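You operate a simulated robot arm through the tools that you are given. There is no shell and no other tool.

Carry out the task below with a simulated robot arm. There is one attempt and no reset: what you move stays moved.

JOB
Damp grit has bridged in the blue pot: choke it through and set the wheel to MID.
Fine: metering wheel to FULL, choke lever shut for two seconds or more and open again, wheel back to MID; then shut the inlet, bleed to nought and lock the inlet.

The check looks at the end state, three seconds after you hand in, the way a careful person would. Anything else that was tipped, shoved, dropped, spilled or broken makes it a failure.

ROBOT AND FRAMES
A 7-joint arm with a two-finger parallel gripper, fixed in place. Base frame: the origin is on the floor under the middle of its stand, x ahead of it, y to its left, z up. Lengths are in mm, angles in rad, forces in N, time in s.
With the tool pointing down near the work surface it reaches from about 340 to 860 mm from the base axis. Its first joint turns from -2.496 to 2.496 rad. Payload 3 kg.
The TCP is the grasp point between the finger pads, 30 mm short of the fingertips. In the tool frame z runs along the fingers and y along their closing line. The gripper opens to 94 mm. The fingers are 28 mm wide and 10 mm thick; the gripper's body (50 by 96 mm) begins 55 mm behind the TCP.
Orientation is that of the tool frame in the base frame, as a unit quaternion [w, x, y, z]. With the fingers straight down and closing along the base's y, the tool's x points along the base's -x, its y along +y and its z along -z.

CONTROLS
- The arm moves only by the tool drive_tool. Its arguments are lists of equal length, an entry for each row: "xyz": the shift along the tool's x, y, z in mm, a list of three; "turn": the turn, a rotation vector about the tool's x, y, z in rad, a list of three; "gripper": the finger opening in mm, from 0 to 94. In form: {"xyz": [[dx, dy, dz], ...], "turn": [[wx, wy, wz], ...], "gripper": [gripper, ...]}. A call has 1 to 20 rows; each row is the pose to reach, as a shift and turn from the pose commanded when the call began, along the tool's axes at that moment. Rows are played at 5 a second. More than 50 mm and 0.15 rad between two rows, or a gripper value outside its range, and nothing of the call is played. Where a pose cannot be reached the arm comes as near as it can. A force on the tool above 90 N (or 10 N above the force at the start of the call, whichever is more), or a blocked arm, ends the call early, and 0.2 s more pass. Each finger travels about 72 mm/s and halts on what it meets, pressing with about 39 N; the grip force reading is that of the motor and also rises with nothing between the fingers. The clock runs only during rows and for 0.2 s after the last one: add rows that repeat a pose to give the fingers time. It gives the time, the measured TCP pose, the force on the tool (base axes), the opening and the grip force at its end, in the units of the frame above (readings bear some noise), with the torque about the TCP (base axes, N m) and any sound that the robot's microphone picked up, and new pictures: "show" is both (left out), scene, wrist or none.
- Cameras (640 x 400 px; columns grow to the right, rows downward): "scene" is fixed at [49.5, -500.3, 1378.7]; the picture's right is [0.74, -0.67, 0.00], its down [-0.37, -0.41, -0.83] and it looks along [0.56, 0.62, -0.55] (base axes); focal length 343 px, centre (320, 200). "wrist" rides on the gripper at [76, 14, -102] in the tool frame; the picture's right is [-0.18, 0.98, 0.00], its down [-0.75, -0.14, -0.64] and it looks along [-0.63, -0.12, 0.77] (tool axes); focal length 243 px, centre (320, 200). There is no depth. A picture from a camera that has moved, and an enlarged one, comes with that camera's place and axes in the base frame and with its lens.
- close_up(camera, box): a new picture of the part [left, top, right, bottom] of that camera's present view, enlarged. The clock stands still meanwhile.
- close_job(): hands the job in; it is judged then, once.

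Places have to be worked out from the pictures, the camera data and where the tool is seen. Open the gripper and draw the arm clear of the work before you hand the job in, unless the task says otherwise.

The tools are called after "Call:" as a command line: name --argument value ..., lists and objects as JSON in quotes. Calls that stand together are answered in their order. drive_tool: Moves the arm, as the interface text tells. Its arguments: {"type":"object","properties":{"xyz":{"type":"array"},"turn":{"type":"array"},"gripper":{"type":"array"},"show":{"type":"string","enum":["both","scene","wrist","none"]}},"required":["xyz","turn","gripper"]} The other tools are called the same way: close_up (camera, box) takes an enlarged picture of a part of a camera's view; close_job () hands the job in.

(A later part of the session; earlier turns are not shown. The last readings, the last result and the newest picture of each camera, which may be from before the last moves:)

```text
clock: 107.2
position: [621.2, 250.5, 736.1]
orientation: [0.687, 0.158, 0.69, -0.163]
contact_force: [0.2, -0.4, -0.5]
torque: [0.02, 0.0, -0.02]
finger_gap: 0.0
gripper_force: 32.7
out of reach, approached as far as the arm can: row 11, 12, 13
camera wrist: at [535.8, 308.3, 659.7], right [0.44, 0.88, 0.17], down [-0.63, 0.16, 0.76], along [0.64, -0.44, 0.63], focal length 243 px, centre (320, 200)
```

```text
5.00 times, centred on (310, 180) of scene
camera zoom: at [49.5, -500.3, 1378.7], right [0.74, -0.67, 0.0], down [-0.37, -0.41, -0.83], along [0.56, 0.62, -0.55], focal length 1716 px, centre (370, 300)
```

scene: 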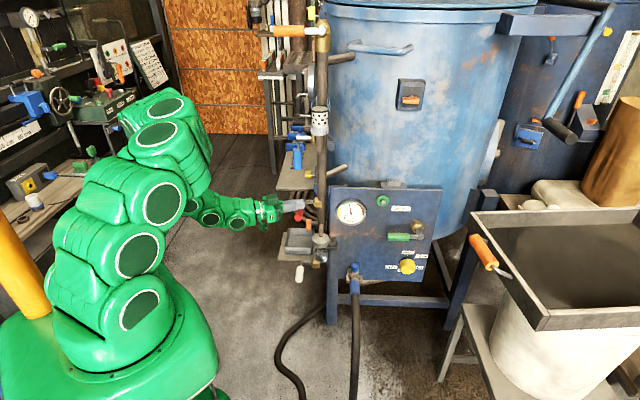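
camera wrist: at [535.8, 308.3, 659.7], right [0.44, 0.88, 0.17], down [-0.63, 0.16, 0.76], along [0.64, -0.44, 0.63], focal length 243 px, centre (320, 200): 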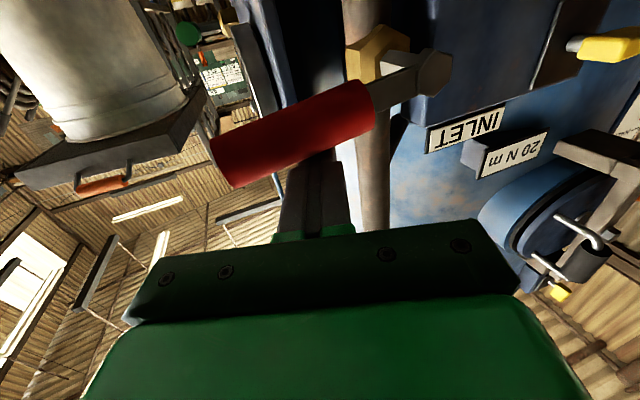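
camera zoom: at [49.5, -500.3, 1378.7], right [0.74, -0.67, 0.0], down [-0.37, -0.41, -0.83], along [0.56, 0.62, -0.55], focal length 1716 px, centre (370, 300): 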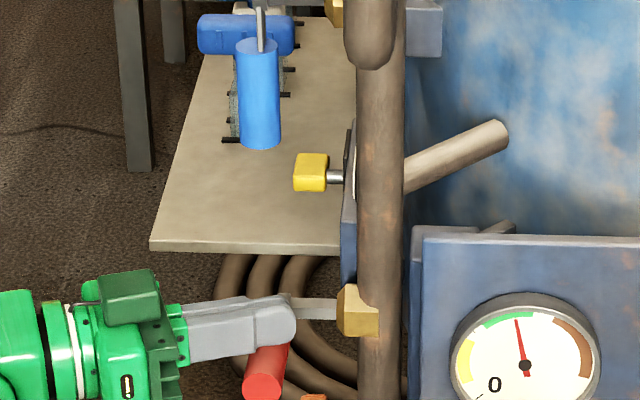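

The handle is nearly horizontal (≈85°) and the flat pose hit a reach limit. I lift a little, pitch the closed fingers down, and position them above the handle to press it the last few degrees.

Call:
drive_tool --xyz '[[-15, 0, 0], [-25, -6.2, -5.9], [-28, -11.5, -10], [-28, -15.9, -14.5], [-28, -19.5, -17.3], [-25, -19.5, -17.3], [-15, -19.5, -17.3], [-8, -19.5, -17.3], [-8, -19.5, -17.3]]' --turn '[[0, 0, 0], [0, 0.14, 0], [0, 0.28, 0], [0, 0.42, 0], [0, 0.56, 0], [0, 0.7, 0], [0, 0.7, 0], [0, 0.7, 0], [0, 0.7, 0]]' --gripper '[0, 0, 0, 0, 0, 0, 0, 0, 0]'

Call:
close_up --camera "scene" --box '[270, 160, 350, 240]'

Call:
close_up --camera "wrist" --box '[200, 20, 480, 240]'

```text
clock: 109.2
position: [596.9, 241.0, 745.3]
orientation: [0.41, 0.202, 0.884, -0.096]
contact_force: [-0.3, 0.4, -0.7]
torque: [-0.04, 0.02, -0.01]
finger_gap: 0.0
gripper_force: 33.0
camera wrist: at [489.1, 310.3, 753.7], right [0.54, 0.83, 0.14], down [-0.06, -0.12, 0.99], along [0.84, -0.54, -0.01], focal length 243 px, centre (320, 200)
```

scene: 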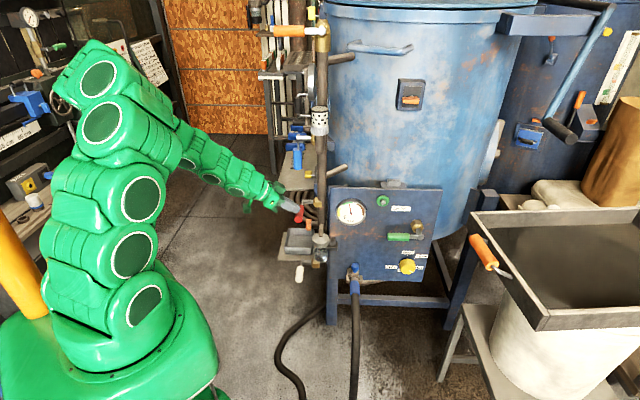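
wrist: 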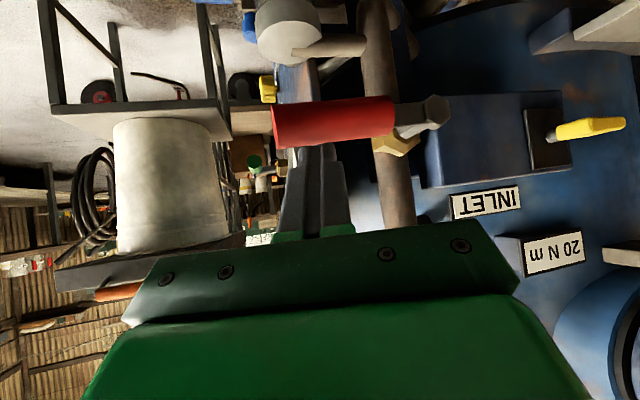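

```text
5.00 times, centred on (310, 200) of scene
camera zoom: at [49.5, -500.3, 1378.7], right [0.74, -0.67, 0.0], down [-0.37, -0.41, -0.83], along [0.56, 0.62, -0.55], focal length 1716 px, centre (370, 200)
```

zoom: 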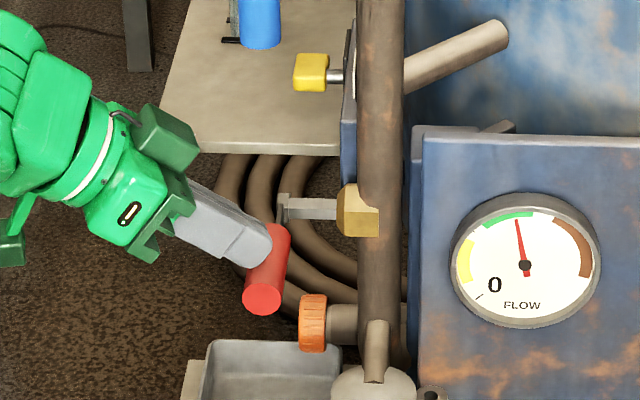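

```text
1.82 times, centred on (340, 130) of wrist
camera zoom: at [489.1, 310.3, 753.7], right [0.54, 0.83, 0.14], down [-0.06, -0.12, 0.99], along [0.84, -0.54, -0.01], focal length 441 px, centre (284, 327)
```

zoom: 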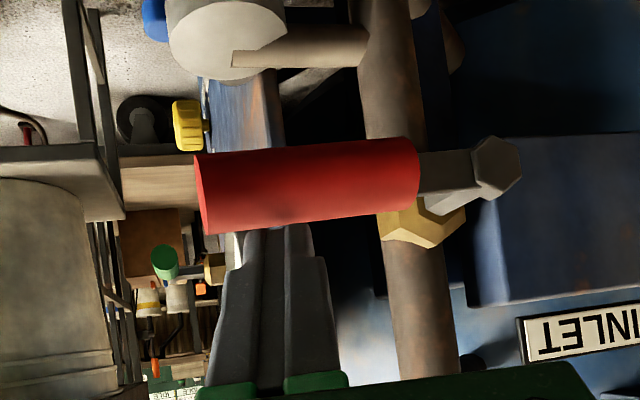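

The lever is within a few degrees of horizontal and the fingertips sit just above it. I press down in small steps until it meets its stop.

Call:
drive_tool --xyz '[[3.1, 0, 2.6], [6.1, 0, 5.2], [9.2, 0, 7.7], [12.2, 0, 10.3], [12.2, 0, 10.3]]' --turn '[[0, 0, 0], [0, 0, 0], [0, 0, 0], [0, 0, 0], [0, 0, 0]]' --gripper '[0, 0, 0, 0, 0]'

Call:
close_up --camera "wrist" --box '[200, 20, 480, 240]'

Call:
close_up --camera "scene" --box '[270, 160, 350, 240]'

```text
clock: 110.0
position: [595.7, 241.2, 740.2]
orientation: [0.414, 0.202, 0.882, -0.096]
contact_force: [-46.3, -0.3, 41.7]
torque: [-0.6, 0.96, -0.71]
finger_gap: 0.2
gripper_force: 33.2
stopped in row 3: the force on the tool passed its limit at 106 N (the readings are from after the stop); the commanded pose is now the measured one
camera wrist: at [489.1, 310.7, 747.0], right [0.53, 0.83, 0.14], down [-0.07, -0.12, 0.99], along [0.84, -0.54, 0.0], focal length 243 px, centre (320, 200)
```

scene: 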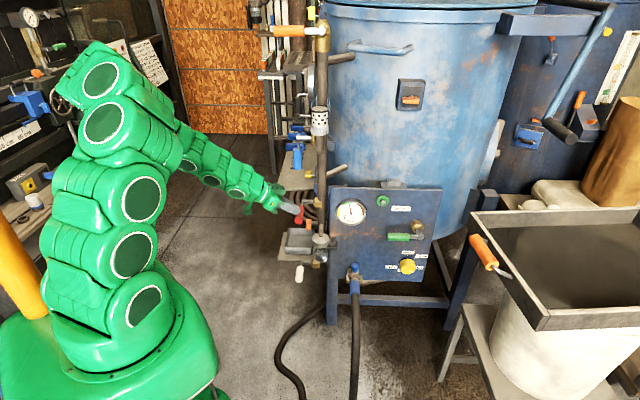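
wrist: 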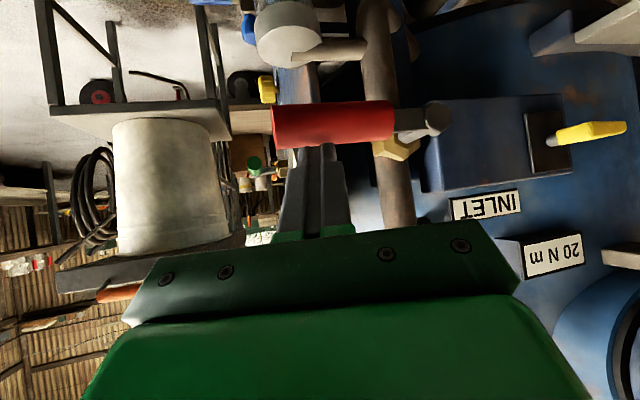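

```text
1.82 times, centred on (340, 130) of wrist
camera zoom: at [489.1, 310.7, 747.0], right [0.53, 0.83, 0.14], down [-0.07, -0.12, 0.99], along [0.84, -0.54, 0.0], focal length 441 px, centre (284, 327)
```

zoom: 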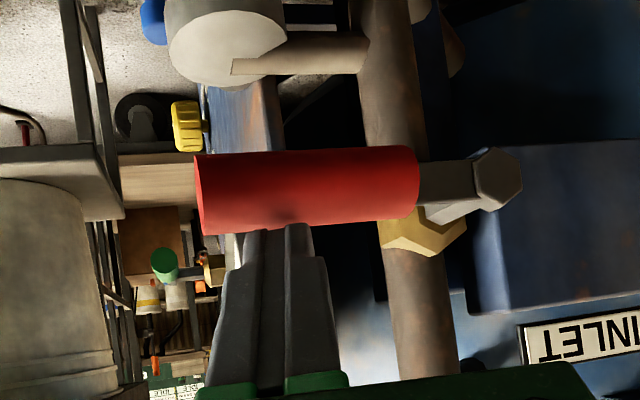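

```text
5.00 times, centred on (310, 200) of scene
camera zoom: at [49.5, -500.3, 1378.7], right [0.74, -0.67, 0.0], down [-0.37, -0.41, -0.83], along [0.56, 0.62, -0.55], focal length 1716 px, centre (370, 200)
```

zoom: 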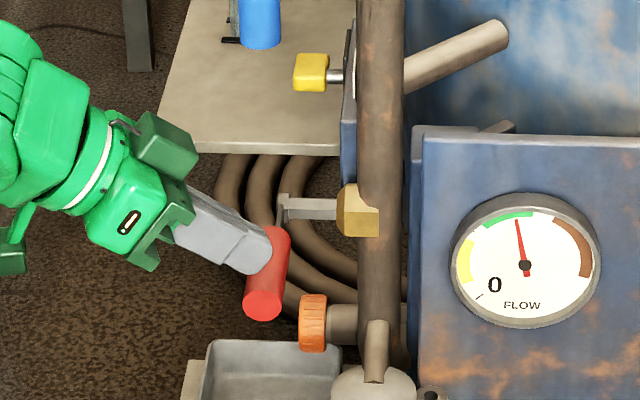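

The lever hit its stop: red INLET is fully shut (level, across the pipe). By the same closing sense, the blue EXHAUST opens by swinging from hanging down toward the front/silencer side. I lift off, retreat and move to the far (lock) side of the blue handle, tool pointing square at the valve face.

Call:
drive_tool --xyz '[[-11.6, -0.1, -9.2], [-13.4, 7.3, -38.4], [-13.1, 16.5, -69.9], [-14.4, 34.1, -95.1], [-19, 59.3, -114.7], [-30, 82.1, -128.1], [-48.3, 99.4, -132.6], [-72.7, 99.6, -131.3], [-103.5, 82.2, -112.8], [-103.5, 82.2, -112.8]]' --turn '[[0, 0, 0], [0.032, -0.0685, 0.0117], [0.08, -0.1712, 0.0293], [0.1344, -0.2876, 0.0493], [0.192, -0.4108, 0.0704], [0.2496, -0.5341, 0.0915], [0.288, -0.6162, 0.1056], [0.32, -0.6847, 0.1173], [0.32, -0.6847, 0.1173], [0.32, -0.6847, 0.1173]]' --gripper '[0, 0, 0, 0, 0, 0, 0, 0, 0, 0]'

Call:
close_up --camera "scene" --box '[270, 110, 350, 240]'

```text
clock: 112.2
position: [614.6, 324.8, 891.8]
orientation: [0.652, 0.271, 0.654, -0.271]
contact_force: [0.8, -0.3, -0.2]
torque: [0.02, 0.02, 0.01]
finger_gap: 0.1
gripper_force: 33.2
camera wrist: at [552.9, 407.2, 814.5], right [0.7, 0.69, 0.18], down [-0.55, 0.35, 0.76], along [0.46, -0.63, 0.63], focal length 243 px, centre (320, 200)
```

scene: 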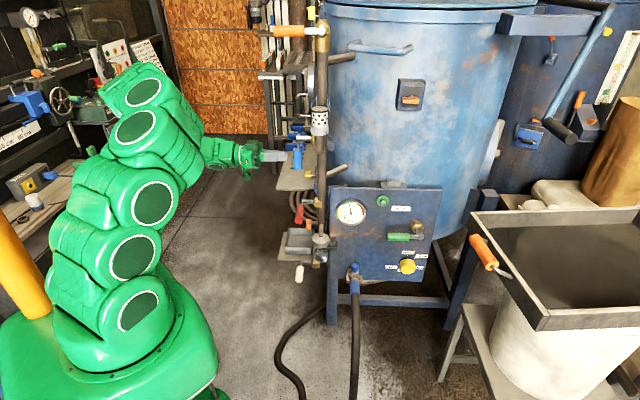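
wrist: 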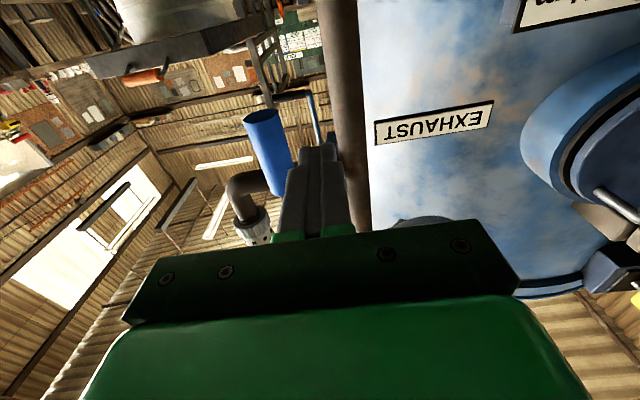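

```text
3.08 times, centred on (310, 175) of scene
camera zoom: at [49.5, -500.3, 1378.7], right [0.74, -0.67, 0.0], down [-0.37, -0.41, -0.83], along [0.56, 0.62, -0.55], focal length 1056 px, centre (351, 277)
```

zoom: 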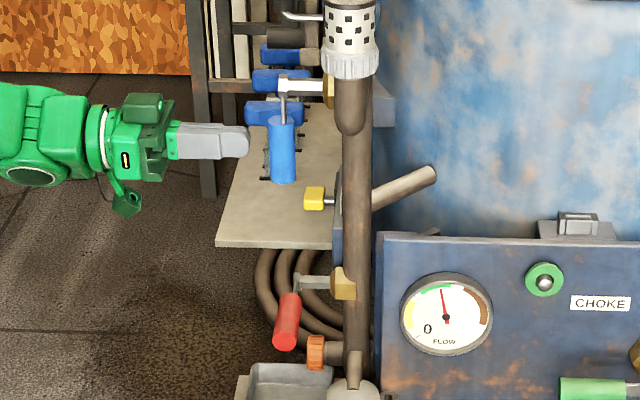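

Blue handle confirmed at ≈(636, 251), z 870–931. I advance the closed fingers on its far side and push gently toward the front, first ~20°.

Call:
drive_tool --xyz '[[-1, 0, 20], [-2, 0, 40], [-3, 0, 56], [-4, -6, 56], [-5, -12, 56], [-4, -18, 56], [-2, -24, 56], [-0.5, -30, 56], [0.5, -36, 56], [0.5, -36, 56]]' --turn '[[0, 0, 0], [0, 0, 0], [0, 0, 0], [0, 0, 0], [0, 0, 0], [0, 0, 0], [0, 0, 0], [0, 0, 0], [0, 0, 0], [0, 0, 0]]' --gripper '[0, 0, 0, 0, 0, 0, 0, 0, 0, 0]'

Call:
close_up --camera "scene" --box '[270, 110, 350, 200]'

```text
clock: 114.4
position: [628.9, 259.7, 889.2]
orientation: [0.652, 0.27, 0.654, -0.27]
contact_force: [-0.1, -0.1, 0.4]
torque: [0.01, -0.02, 0.0]
finger_gap: 0.0
gripper_force: 33.1
camera wrist: at [566.7, 343.1, 814.3], right [0.7, 0.69, 0.18], down [-0.55, 0.35, 0.76], along [0.46, -0.63, 0.63], focal length 243 px, centre (320, 200)
```

scene: 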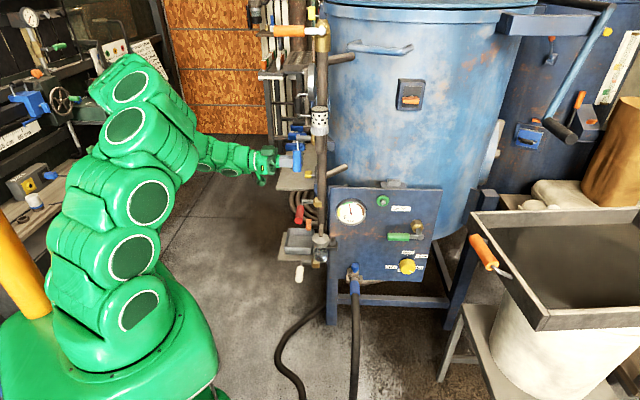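
wrist: 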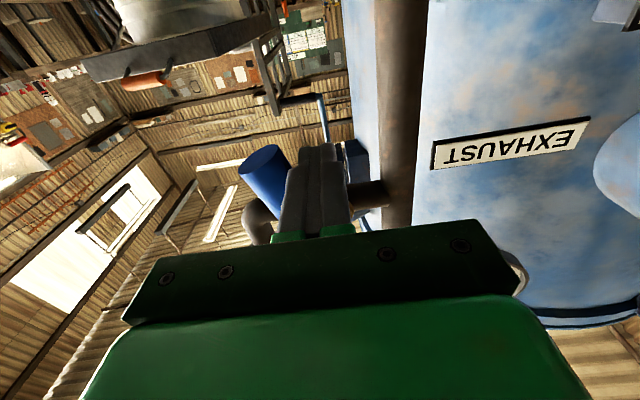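

```text
4.44 times, centred on (310, 155) of scene
camera zoom: at [49.5, -500.3, 1378.7], right [0.74, -0.67, 0.0], down [-0.37, -0.41, -0.83], along [0.56, 0.62, -0.55], focal length 1526 px, centre (364, 400)
```

zoom: 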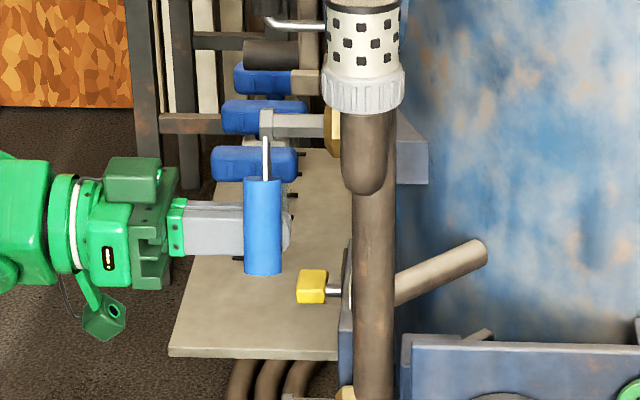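

The blue handle swings this way freely. I continue the arc, lifting it to horizontal.

Call:
drive_tool --xyz '[[-1.1, -6.4, 0], [-2.2, -12.8, 0], [-3.4, -19.3, 0], [-4.7, -25.9, 0], [-7.1, -32.4, 0], [-9.7, -38.9, 0], [-13.3, -45, 0], [-17.2, -51.1, 0], [-22, -56.5, 0], [-27.2, -61.9, 0], [-33.3, -66.5, 0], [-39.7, -70.9, 0], [-46.8, -74.3, 0], [-51, -76.3, 0]]' --turn '[[0, 0, 0], [0, 0, 0], [0, 0, 0], [0, 0, 0], [0, 0, 0], [0, 0, 0], [0, 0, 0], [0, 0, 0], [0, 0, 0], [0, 0, 0], [0, 0, 0], [0, 0, 0], [0, 0, 0], [0, 0, 0]]' --gripper '[0, 0, 0, 0, 0, 0, 0, 0, 0, 0, 0, 0, 0, 0]'

Call:
close_up --camera "scene" --box '[270, 110, 350, 200]'

```text
clock: 117.4
position: [576.2, 205.5, 941.5]
orientation: [0.653, 0.27, 0.654, -0.27]
contact_force: [-0.1, 0.4, -0.3]
torque: [0.01, 0.04, -0.02]
finger_gap: 0.4
gripper_force: 33.0
camera wrist: at [513.5, 289.5, 865.1], right [0.7, 0.69, 0.18], down [-0.55, 0.35, 0.76], along [0.46, -0.63, 0.63], focal length 243 px, centre (320, 200)
```

scene: 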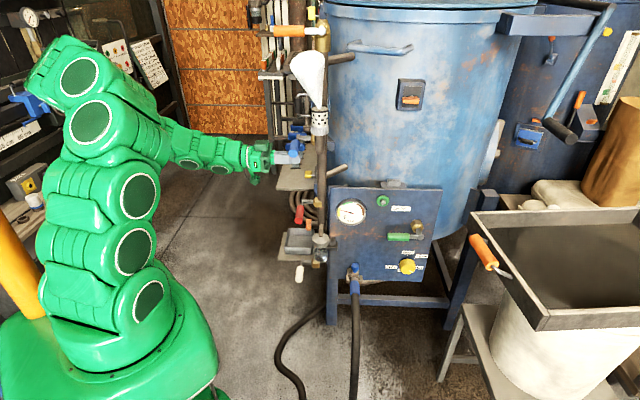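
wrist: 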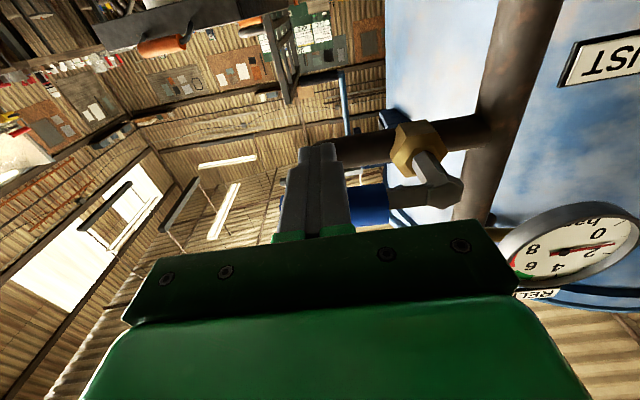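

```text
4.44 times, centred on (310, 155) of scene
camera zoom: at [49.5, -500.3, 1378.7], right [0.74, -0.67, 0.0], down [-0.37, -0.41, -0.83], along [0.56, 0.62, -0.55], focal length 1526 px, centre (364, 400)
```

zoom: 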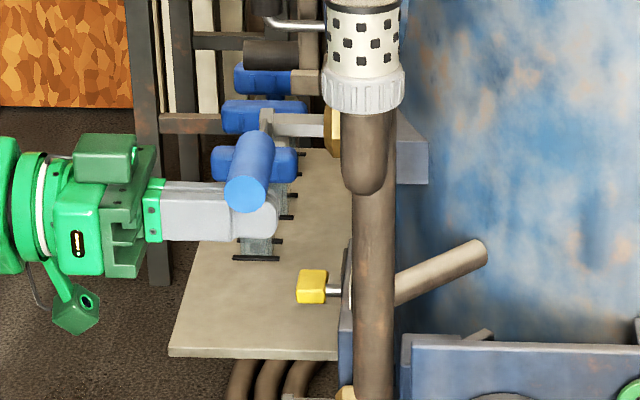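

Venting: a plume rises from the silencer and the bar gauge is falling. I push up a little more to reach the stop and wait for the gauge.

Call:
drive_tool --xyz '[[-2, -0.5, 0], [-4, -0.8, 0], [-6, -1, 0], [-6, -1, 0], [-6, -1, 0], [-6, -1, 0]]' --turn '[[0, 0, 0], [0, 0, 0], [0, 0, 0], [0, 0, 0], [0, 0, 0], [0, 0, 0]]' --gripper '[0, 0, 0, 0, 0, 0]'

Call:
close_up --camera "wrist" --box '[480, 180, 640, 310]'

Call:
close_up --camera "scene" --box '[270, 110, 350, 200]'

```text
clock: 118.9
position: [575.0, 205.9, 944.3]
orientation: [0.65, 0.271, 0.657, -0.269]
contact_force: [6.2, -1.8, -13.9]
torque: [0.17, 0.19, -0.02]
finger_gap: 0.0
gripper_force: 32.8
stopped in row 6: the force on the tool passed its limit at 92 N (the readings are from after the stop); the commanded pose is now the measured one
camera wrist: at [512.3, 289.8, 868.3], right [0.7, 0.69, 0.18], down [-0.55, 0.35, 0.76], along [0.47, -0.63, 0.62], focal length 243 px, centre (320, 200)
```

scene: 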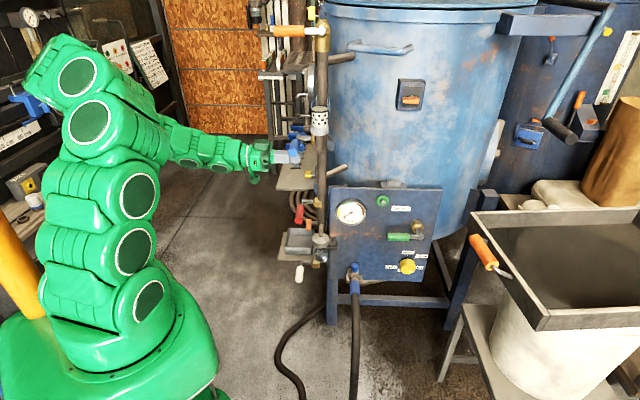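
wrist: 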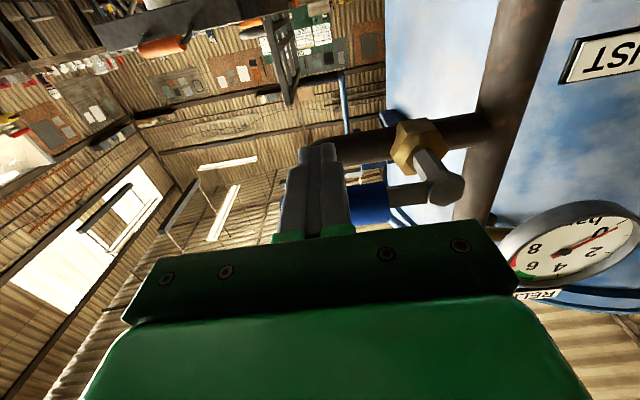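

```text
3.08 times, centred on (560, 245) of wrist
camera zoom: at [512.3, 289.8, 868.3], right [0.7, 0.69, 0.18], down [-0.55, 0.35, 0.76], along [0.47, -0.63, 0.62], focal length 746 px, centre (-418, 62)
```

zoom: 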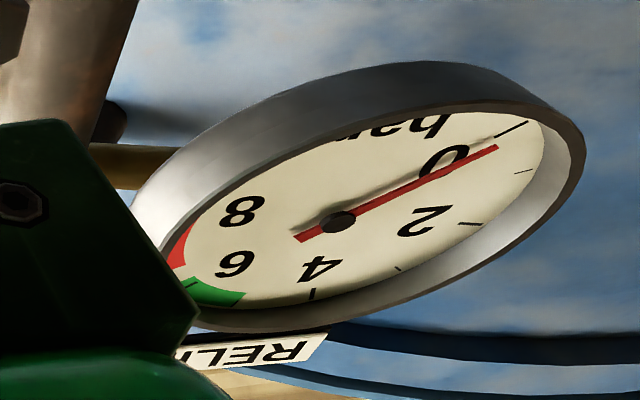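

```text
4.44 times, centred on (310, 155) of scene
camera zoom: at [49.5, -500.3, 1378.7], right [0.74, -0.67, 0.0], down [-0.37, -0.41, -0.83], along [0.56, 0.62, -0.55], focal length 1526 px, centre (364, 400)
```

zoom: 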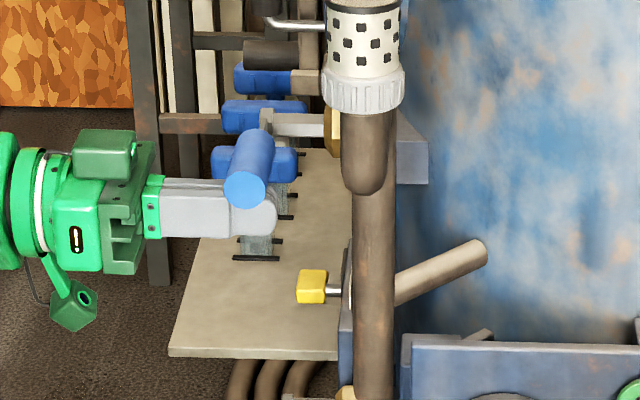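

The gauge is essentially at 0 and the exhaust lever is against its open stop. I drop away from it, back off, and swing round to look at the inlet lock.

Call:
drive_tool --xyz '[[10.3, 0, 0], [14.3, 0.1, -21.3], [24.3, 0.1, -56.6], [44.3, 13.5, -84.2], [68.3, 38.3, -101.9], [92.3, 68.7, -111.1], [116.3, 96.9, -115.3], [138.3, 125.2, -115.3], [158.3, 149.3, -111.1], [174.3, 169.8, -103.3], [184.3, 186, -94.1], [184.3, 186, -94.1]]' --turn '[[0, 0, 0], [0, 0, 0], [-0.0595, 0.0595, -0.0246], [-0.1487, 0.1487, -0.0616], [-0.238, 0.238, -0.0986], [-0.3272, 0.3272, -0.1356], [-0.4165, 0.4165, -0.1725], [-0.5057, 0.5057, -0.2095], [-0.595, 0.595, -0.2465], [-0.6693, 0.6693, -0.2773], [-0.7437, 0.7437, -0.3081], [-0.7437, 0.7437, -0.3081]]' --gripper '[0, 0, 0, 0, 0, 0, 0, 0, 0, 0, 0, 0]'

Call:
close_up --camera "wrist" --box '[250, 60, 450, 220]'

Call:
close_up --camera "scene" --box '[270, 110, 350, 240]'

```text
clock: 121.5
position: [636.9, 402.9, 759.6]
orientation: [0.379, 0.0, 0.926, 0.002]
contact_force: [-0.1, 0.6, -0.1]
torque: [0.02, -0.02, 0.0]
finger_gap: 0.1
gripper_force: 33.2
camera wrist: at [512.3, 416.8, 779.5], right [0.13, 0.98, 0.13], down [0.09, -0.15, 0.99], along [0.99, -0.12, -0.1], focal length 243 px, centre (320, 200)
```

scene: 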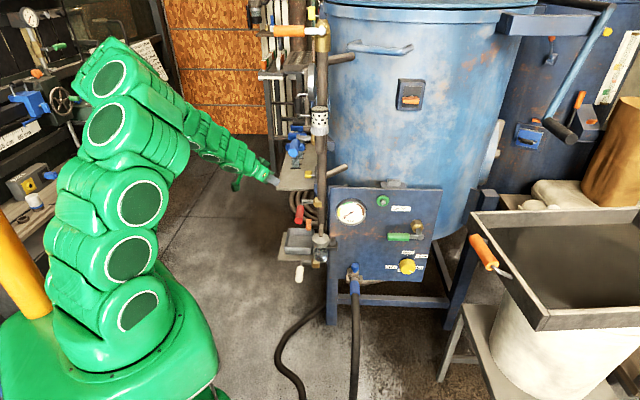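
wrist: 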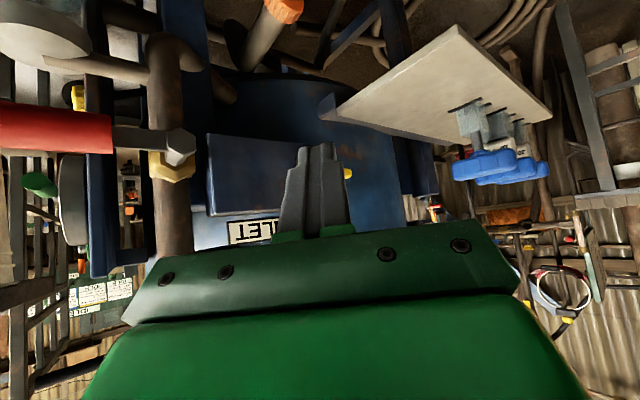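

```text
2.50 times, centred on (350, 140) of wrist
camera zoom: at [512.3, 416.8, 779.5], right [0.13, 0.98, 0.13], down [0.09, -0.15, 0.99], along [0.99, -0.12, -0.1], focal length 606 px, centre (245, 350)
```

zoom: 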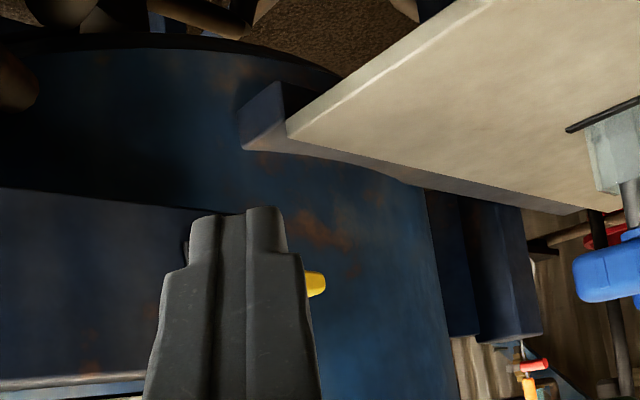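

```text
3.08 times, centred on (310, 175) of scene
camera zoom: at [49.5, -500.3, 1378.7], right [0.74, -0.67, 0.0], down [-0.37, -0.41, -0.83], along [0.56, 0.62, -0.55], focal length 1056 px, centre (351, 277)
```

zoom: 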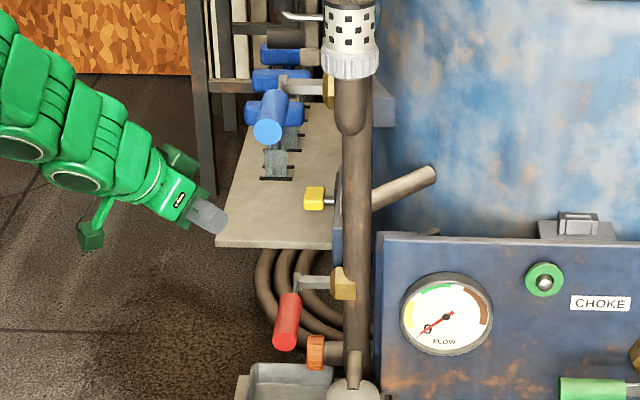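

FLOW is at 0, blue and red levers hold. I open the fingers so the lock shows between them.

Call:
drive_tool --xyz '[[0, 0, 0], [0, 0, 0], [0, 0, 0], [0, 0, 0], [0, 0, 0]]' --turn '[[0, 0, 0], [0, 0, 0], [0, 0, 0], [0, 0, 0], [0, 0, 0]]' --gripper '[30, 60, 94, 94, 94]' --show "wrist"

Call:
close_up --camera "wrist" --box '[260, 110, 400, 210]'

Call:
close_up --camera "scene" --box '[295, 160, 330, 190]'

```text
clock: 122.7
position: [638.0, 402.2, 758.7]
orientation: [0.378, 0.0, 0.926, 0.003]
contact_force: [0.0, 0.1, -0.2]
torque: [-0.04, -0.02, 0.01]
finger_gap: 93.8
gripper_force: 0.0
camera wrist: at [512.1, 416.8, 779.6], right [0.13, 0.98, 0.13], down [0.09, -0.15, 0.99], along [0.99, -0.12, -0.1], focal length 243 px, centre (320, 200)
```

wrist: 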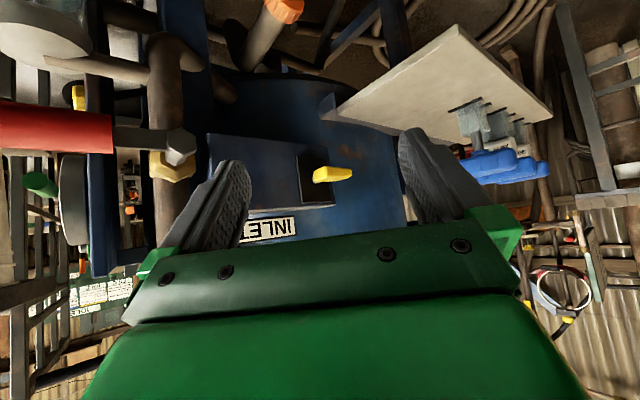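

```text
4.00 times, centred on (330, 160) of wrist
camera zoom: at [512.1, 416.8, 779.6], right [0.13, 0.98, 0.13], down [0.09, -0.15, 0.99], along [0.99, -0.12, -0.1], focal length 970 px, centre (280, 360)
```

zoom: 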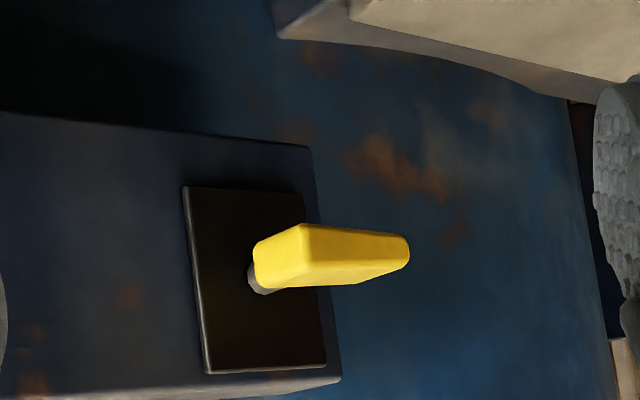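

```text
13.33 times, centred on (312, 175) of scene
camera zoom: at [49.5, -500.3, 1378.7], right [0.74, -0.67, 0.0], down [-0.37, -0.41, -0.83], along [0.56, 0.62, -0.55], focal length 4577 px, centre (420, 533)
```

zoom: 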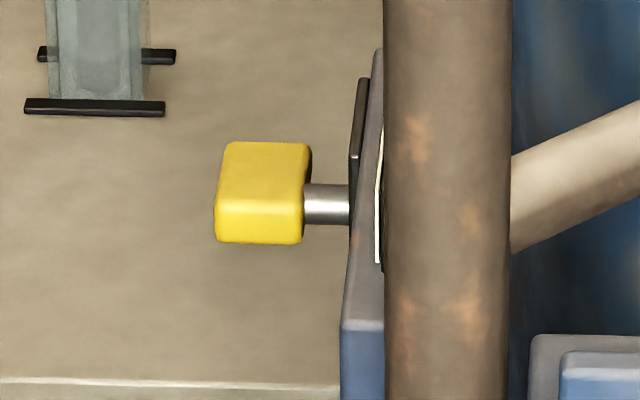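

The lock's yellow handle is a ~43 mm level bar (η-direction) centred on a short spindle at about (816, 392, 720). The clockwise-to-shut sense suggests turning its far end up. I close the fingers, level the tool (heading +x), and come to a spot below and in front of that end.

Call:
drive_tool --xyz '[[-3.9, 1.7, 20.2], [-7.8, 3.3, 40.3], [-11.7, 5, 60.5], [-15.5, 6.7, 80.6], [-19.4, 8.3, 100.8], [-23.3, 10, 120.9], [-23.3, 10, 120.9]]' --turn '[[0, -0.131, 0], [0, -0.262, 0], [0, -0.393, 0], [0, -0.524, 0], [0, -0.655, 0], [0, -0.785, 0], [0, -0.785, 0]]' --gripper '[60, 30, 0, 0, 0, 0, 0]'

Call:
close_up --camera "scene" --box '[280, 150, 340, 200]'

```text
clock: 124.3
position: [740.0, 414.4, 690.2]
orientation: [0.705, 0.002, 0.709, 0.001]
contact_force: [-0.8, -0.8, -0.3]
torque: [0.01, 0.01, 0.01]
finger_gap: 0.2
gripper_force: 32.8
out of reach, approached as far as the arm can: row 1
camera wrist: at [637.7, 430.0, 615.0], right [0.0, 0.98, 0.19], down [-0.64, -0.14, 0.76], along [0.77, -0.12, 0.63], focal length 243 px, centre (320, 200)
```

scene: 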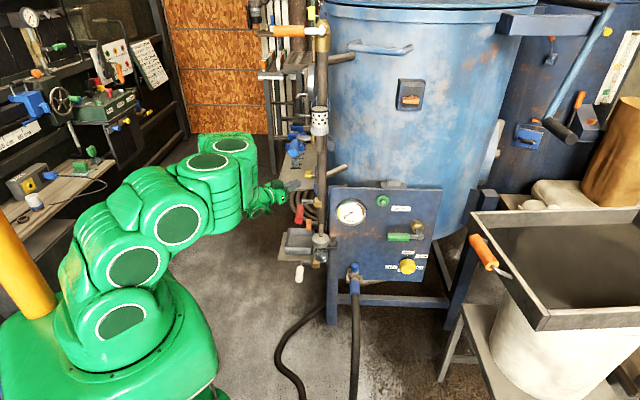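
wrist: 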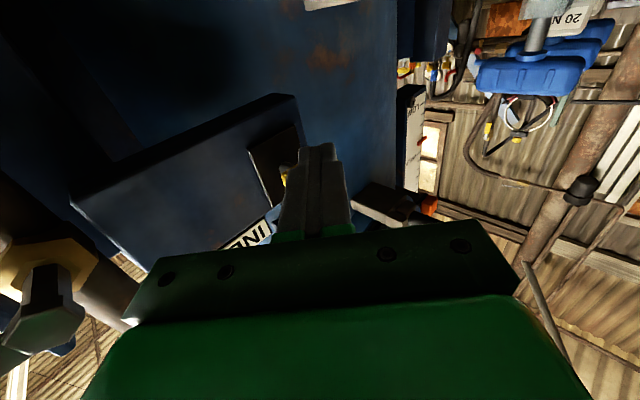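

```text
8.00 times, centred on (310, 175) of scene
camera zoom: at [49.5, -500.3, 1378.7], right [0.74, -0.67, 0.0], down [-0.37, -0.41, -0.83], along [0.56, 0.62, -0.55], focal length 2746 px, centre (400, 400)
```

zoom: 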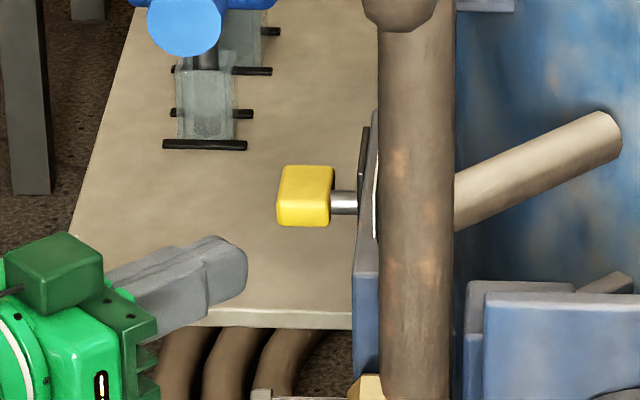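

I advance under the far end of the bar and push up gently by a few mm, watching for contact.

Call:
drive_tool --xyz '[[2.2, -2.2, 30], [2.2, -2.2, 60.5], [-3, -2.2, 60.5], [-7, -2.2, 60.5], [-10, -1.2, 61.5], [-12, 0.8, 63.5], [-14, 2.5, 65.5]]' --turn '[[0, 0, 0], [0, 0, 0], [0, 0, 0], [0, 0, 0], [0, 0, 0], [0, 0, 0], [0, 0, 0]]' --gripper '[0, 0, 0, 0, 0, 0, 0]'

Call:
close_up --camera "scene" --box '[280, 150, 340, 200]'

Call:
close_up --camera "wrist" --box '[220, 80, 420, 240]'

```text
clock: 125.9
position: [804.1, 416.0, 697.3]
orientation: [0.701, 0.001, 0.713, 0.001]
contact_force: [-25.2, -22.8, -65.3]
torque: [1.26, -1.56, 0.01]
finger_gap: 0.3
gripper_force: 33.0
camera wrist: at [700.7, 431.4, 624.0], right [0.01, 0.98, 0.19], down [-0.63, -0.14, 0.77], along [0.78, -0.12, 0.62], focal length 243 px, centre (320, 200)
```

scene: 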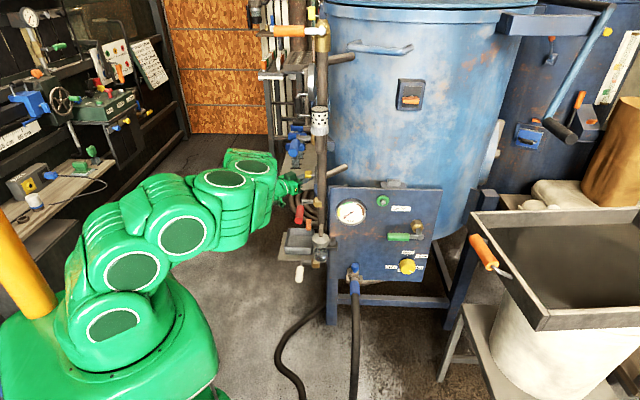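
wrist: 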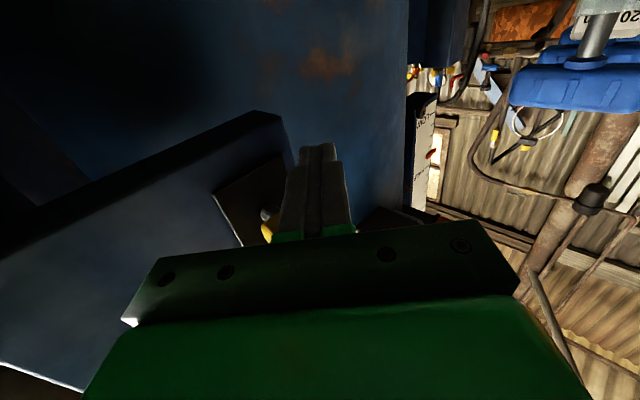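

```text
8.00 times, centred on (310, 175) of scene
camera zoom: at [49.5, -500.3, 1378.7], right [0.74, -0.67, 0.0], down [-0.37, -0.41, -0.83], along [0.56, 0.62, -0.55], focal length 2746 px, centre (400, 400)
```

zoom: 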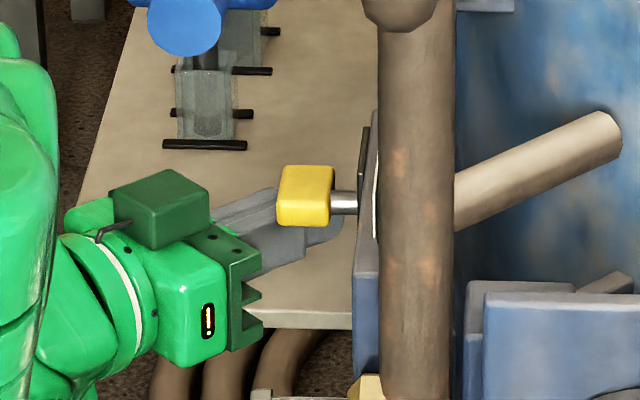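

```text
2.50 times, centred on (320, 160) of wrist
camera zoom: at [700.7, 431.4, 624.0], right [0.01, 0.98, 0.19], down [-0.63, -0.14, 0.77], along [0.78, -0.12, 0.62], focal length 606 px, centre (320, 300)
```

zoom: 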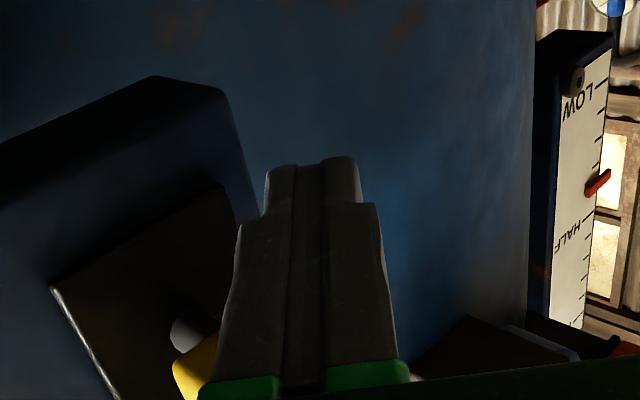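

The far end will not go up (65 N with no movement), so it turns the other way. I back out, come round above the same end and get ready to press it down.

Call:
drive_tool --xyz '[[10, -2.9, -5.5], [10, -2.9, -40], [-6, -2.9, -65], [-41, -2.9, -70], [-53, -3.9, -45], [-53, -4.7, -5], [-48, -4.7, -5], [-48, -4.7, -5]]' --turn '[[0, 0, 0], [0, 0, 0], [0, 0, 0], [0, 0, 0], [0, 0, 0], [0, 0, 0], [0, 0, 0], [0, 0, 0]]' --gripper '[0, 0, 0, 0, 0, 0, 0, 0]'

Call:
close_up --camera "scene" --box '[280, 150, 340, 200]'

Call:
close_up --camera "wrist" --box '[220, 40, 420, 240]'

```text
clock: 127.7
position: [801.1, 414.3, 752.4]
orientation: [0.704, 0.002, 0.71, 0.001]
contact_force: [0.3, -0.9, -0.2]
torque: [-0.02, 0.02, 0.0]
finger_gap: 0.1
gripper_force: 32.8
camera wrist: at [698.8, 428.5, 676.4], right [0.0, 0.98, 0.19], down [-0.64, -0.14, 0.76], along [0.77, -0.12, 0.62], focal length 243 px, centre (320, 200)
```

scene: 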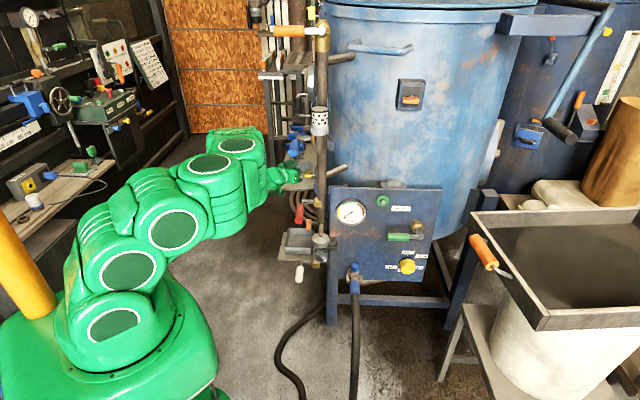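
wrist: 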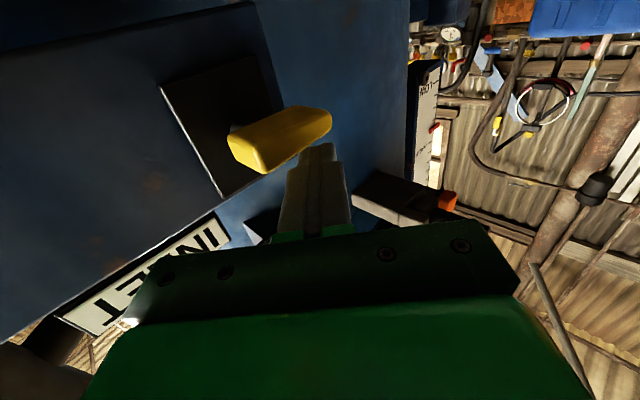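

```text
8.00 times, centred on (310, 175) of scene
camera zoom: at [49.5, -500.3, 1378.7], right [0.74, -0.67, 0.0], down [-0.37, -0.41, -0.83], along [0.56, 0.62, -0.55], focal length 2746 px, centre (400, 400)
```

zoom: 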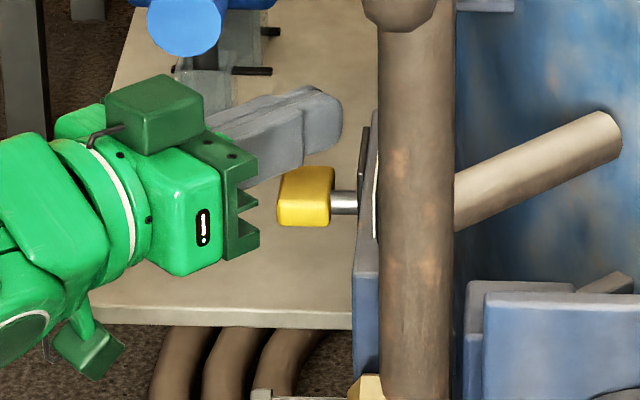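

```text
2.00 times, centred on (320, 140) of wrist
camera zoom: at [698.8, 428.5, 676.4], right [0.0, 0.98, 0.19], down [-0.64, -0.14, 0.76], along [0.77, -0.12, 0.62], focal length 485 px, centre (320, 320)
```

zoom: 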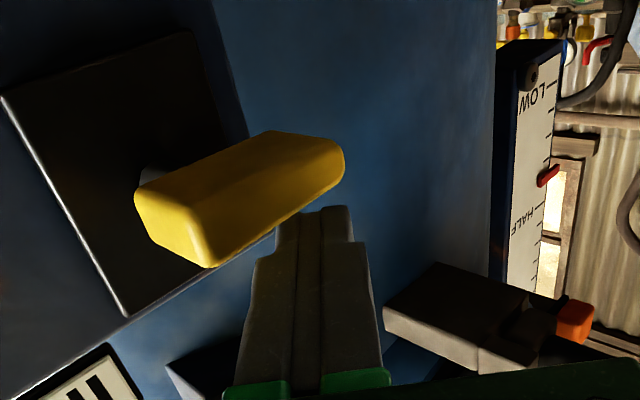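

The fingertips are right above the bar's far end. I press down gently, following the arc.

Call:
drive_tool --xyz '[[5, 0, 0], [9, 0, 0], [11.5, 1.5, 1.5], [13.5, 4, 4], [16, 6, 6], [18.1, 7.6, 7.6], [18.1, 7.6, 7.6]]' --turn '[[0, 0, 0], [0, 0, 0], [0, 0, 0], [0, 0, 0], [0, 0, 0], [0, 0, 0], [0, 0, 0]]' --gripper '[0, 0, 0, 0, 0, 0, 0]'

Call:
close_up --camera "wrist" --box '[220, 40, 420, 240]'

Call:
close_up --camera "scene" --box '[280, 150, 340, 200]'

```text
clock: 129.0
position: [808.4, 419.5, 742.3]
orientation: [0.71, 0.003, 0.704, 0.001]
contact_force: [-1.2, -0.8, 16.7]
torque: [-0.21, 0.35, -0.01]
finger_gap: 0.0
gripper_force: 32.9
stopped in row 6: the force on the tool passed its limit at 97 N (the readings are from after the stop); the commanded pose is now the measured one
camera wrist: at [706.9, 434.6, 665.0], right [0.0, 0.98, 0.19], down [-0.65, -0.14, 0.75], along [0.76, -0.12, 0.64], focal length 243 px, centre (320, 200)
```

scene: 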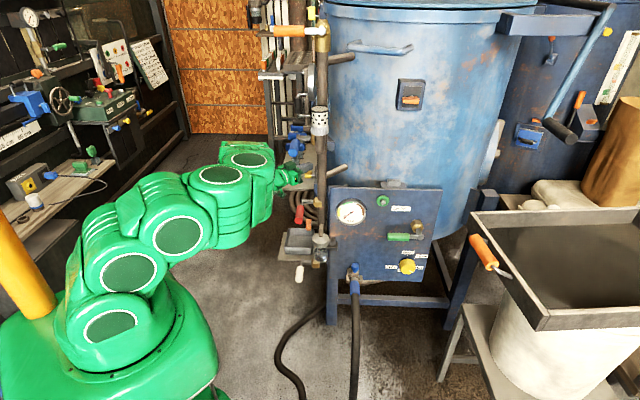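
wrist: 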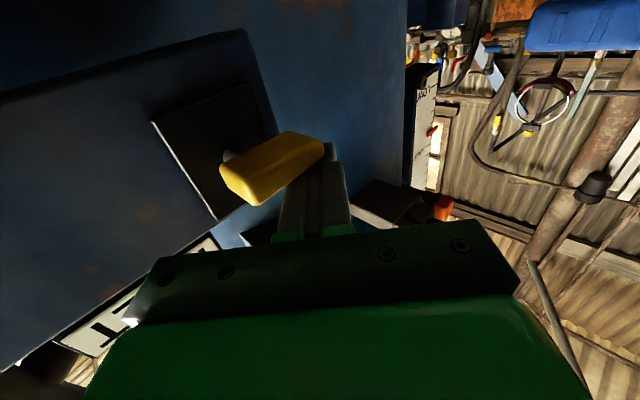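

```text
2.00 times, centred on (320, 140) of wrist
camera zoom: at [706.9, 434.6, 665.0], right [0.0, 0.98, 0.19], down [-0.65, -0.14, 0.75], along [0.76, -0.12, 0.64], focal length 485 px, centre (320, 320)
```

zoom: 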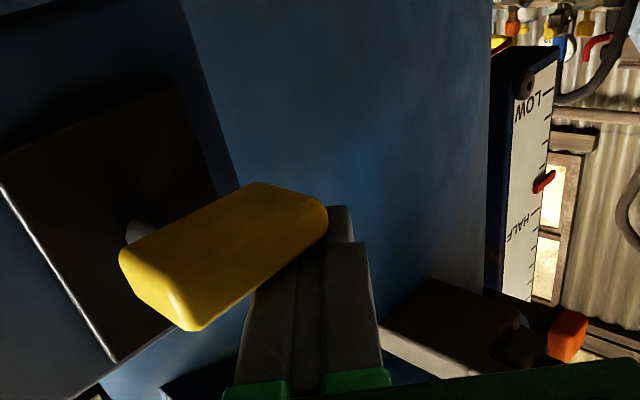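

```text
8.00 times, centred on (310, 175) of scene
camera zoom: at [49.5, -500.3, 1378.7], right [0.74, -0.67, 0.0], down [-0.37, -0.41, -0.83], along [0.56, 0.62, -0.55], focal length 2746 px, centre (400, 400)
```

zoom: 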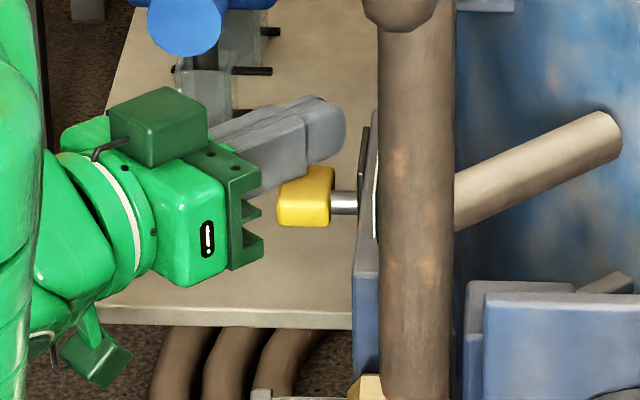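

No movement either way, but that probe was wide and may have pressed too near the pivot. A proper test is to grip the bar itself: I back off, roll the hand 90° (closing line vertical) and line up in front of the bar.

Call:
drive_tool --xyz '[[-12, 0, -10], [-14, -5, -48], [-8, -10, -78], [0, -14, -80.4], [8, -17, -80.4], [15, -18.5, -80.4], [21.8, -18.5, -80.4], [21.8, -18.5, -80.4], [21.8, -18.5, -80.4], [21.8, -18.5, -80.4], [21.8, -18.5, -80.4], [21.8, -18.5, -80.4], [21.8, -18.5, -80.4], [21.8, -18.5, -80.4]]' --turn '[[0, 0, 0], [0, 0, 0], [0, 0, 0.143], [0, 0, 0.286], [0, 0, 0.428], [0, 0, 0.571], [0, 0, 0.714], [0, 0, 0.857], [0, 0, 1.0], [0, 0, 1.142], [0, 0, 1.285], [0, 0, 1.428], [0, 0, 1.571], [0, 0, 1.571]]' --gripper '[0, 0, 20, 40, 60, 60, 60, 60, 60, 60, 60, 60, 60, 60]'

Call:
close_up --camera "wrist" --box '[200, 40, 440, 240]'

Call:
close_up --camera "scene" --box '[270, 140, 350, 230]'

```text
clock: 131.2
position: [805.7, 447.3, 723.3]
orientation: [0.64, 0.274, 0.67, 0.257]
contact_force: [9.0, 2.2, -33.5]
torque: [1.34, -0.65, 0.28]
finger_gap: 71.8
gripper_force: 10.7
out of reach, approached as far as the arm can: row 4, 5, 6, 7, 8, 9, 10
stopped in row 10: the force on the tool passed its limit at 245 N (the readings are from after the stop); the commanded pose is now the measured one
camera wrist: at [702.2, 511.2, 683.0], right [0.04, 0.58, 0.82], down [-0.62, -0.62, 0.47], along [0.78, -0.53, 0.33], focal length 243 px, centre (320, 200)
```

scene: 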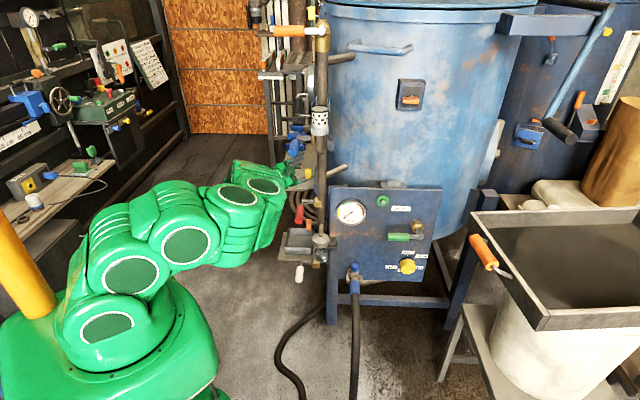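
wrist: 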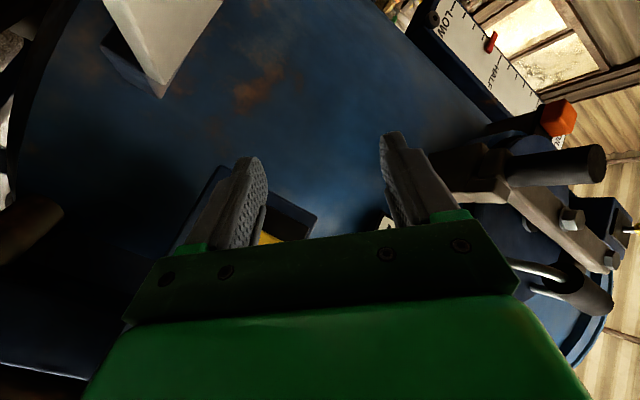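

```text
2.00 times, centred on (320, 140) of wrist
camera zoom: at [702.2, 511.2, 683.0], right [0.04, 0.58, 0.82], down [-0.62, -0.62, 0.47], along [0.78, -0.53, 0.33], focal length 485 px, centre (320, 320)
```

zoom: 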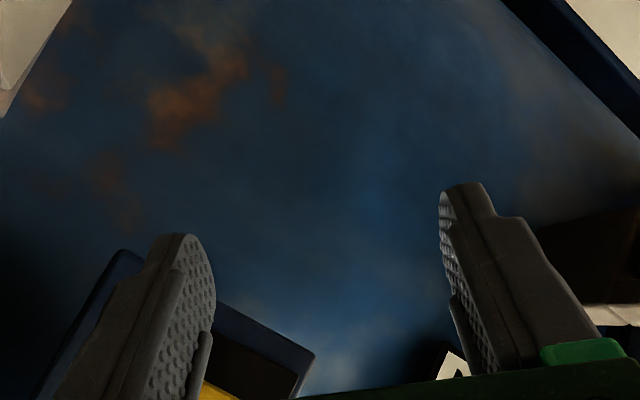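

```text
4.44 times, centred on (310, 185) of scene
camera zoom: at [49.5, -500.3, 1378.7], right [0.74, -0.67, 0.0], down [-0.37, -0.41, -0.83], along [0.56, 0.62, -0.55], focal length 1526 px, centre (364, 267)
```

zoom: 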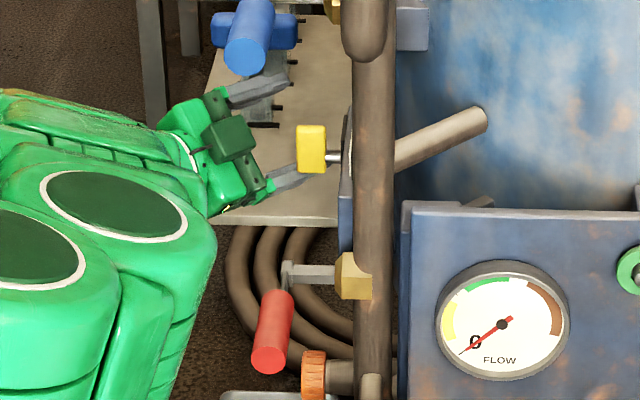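

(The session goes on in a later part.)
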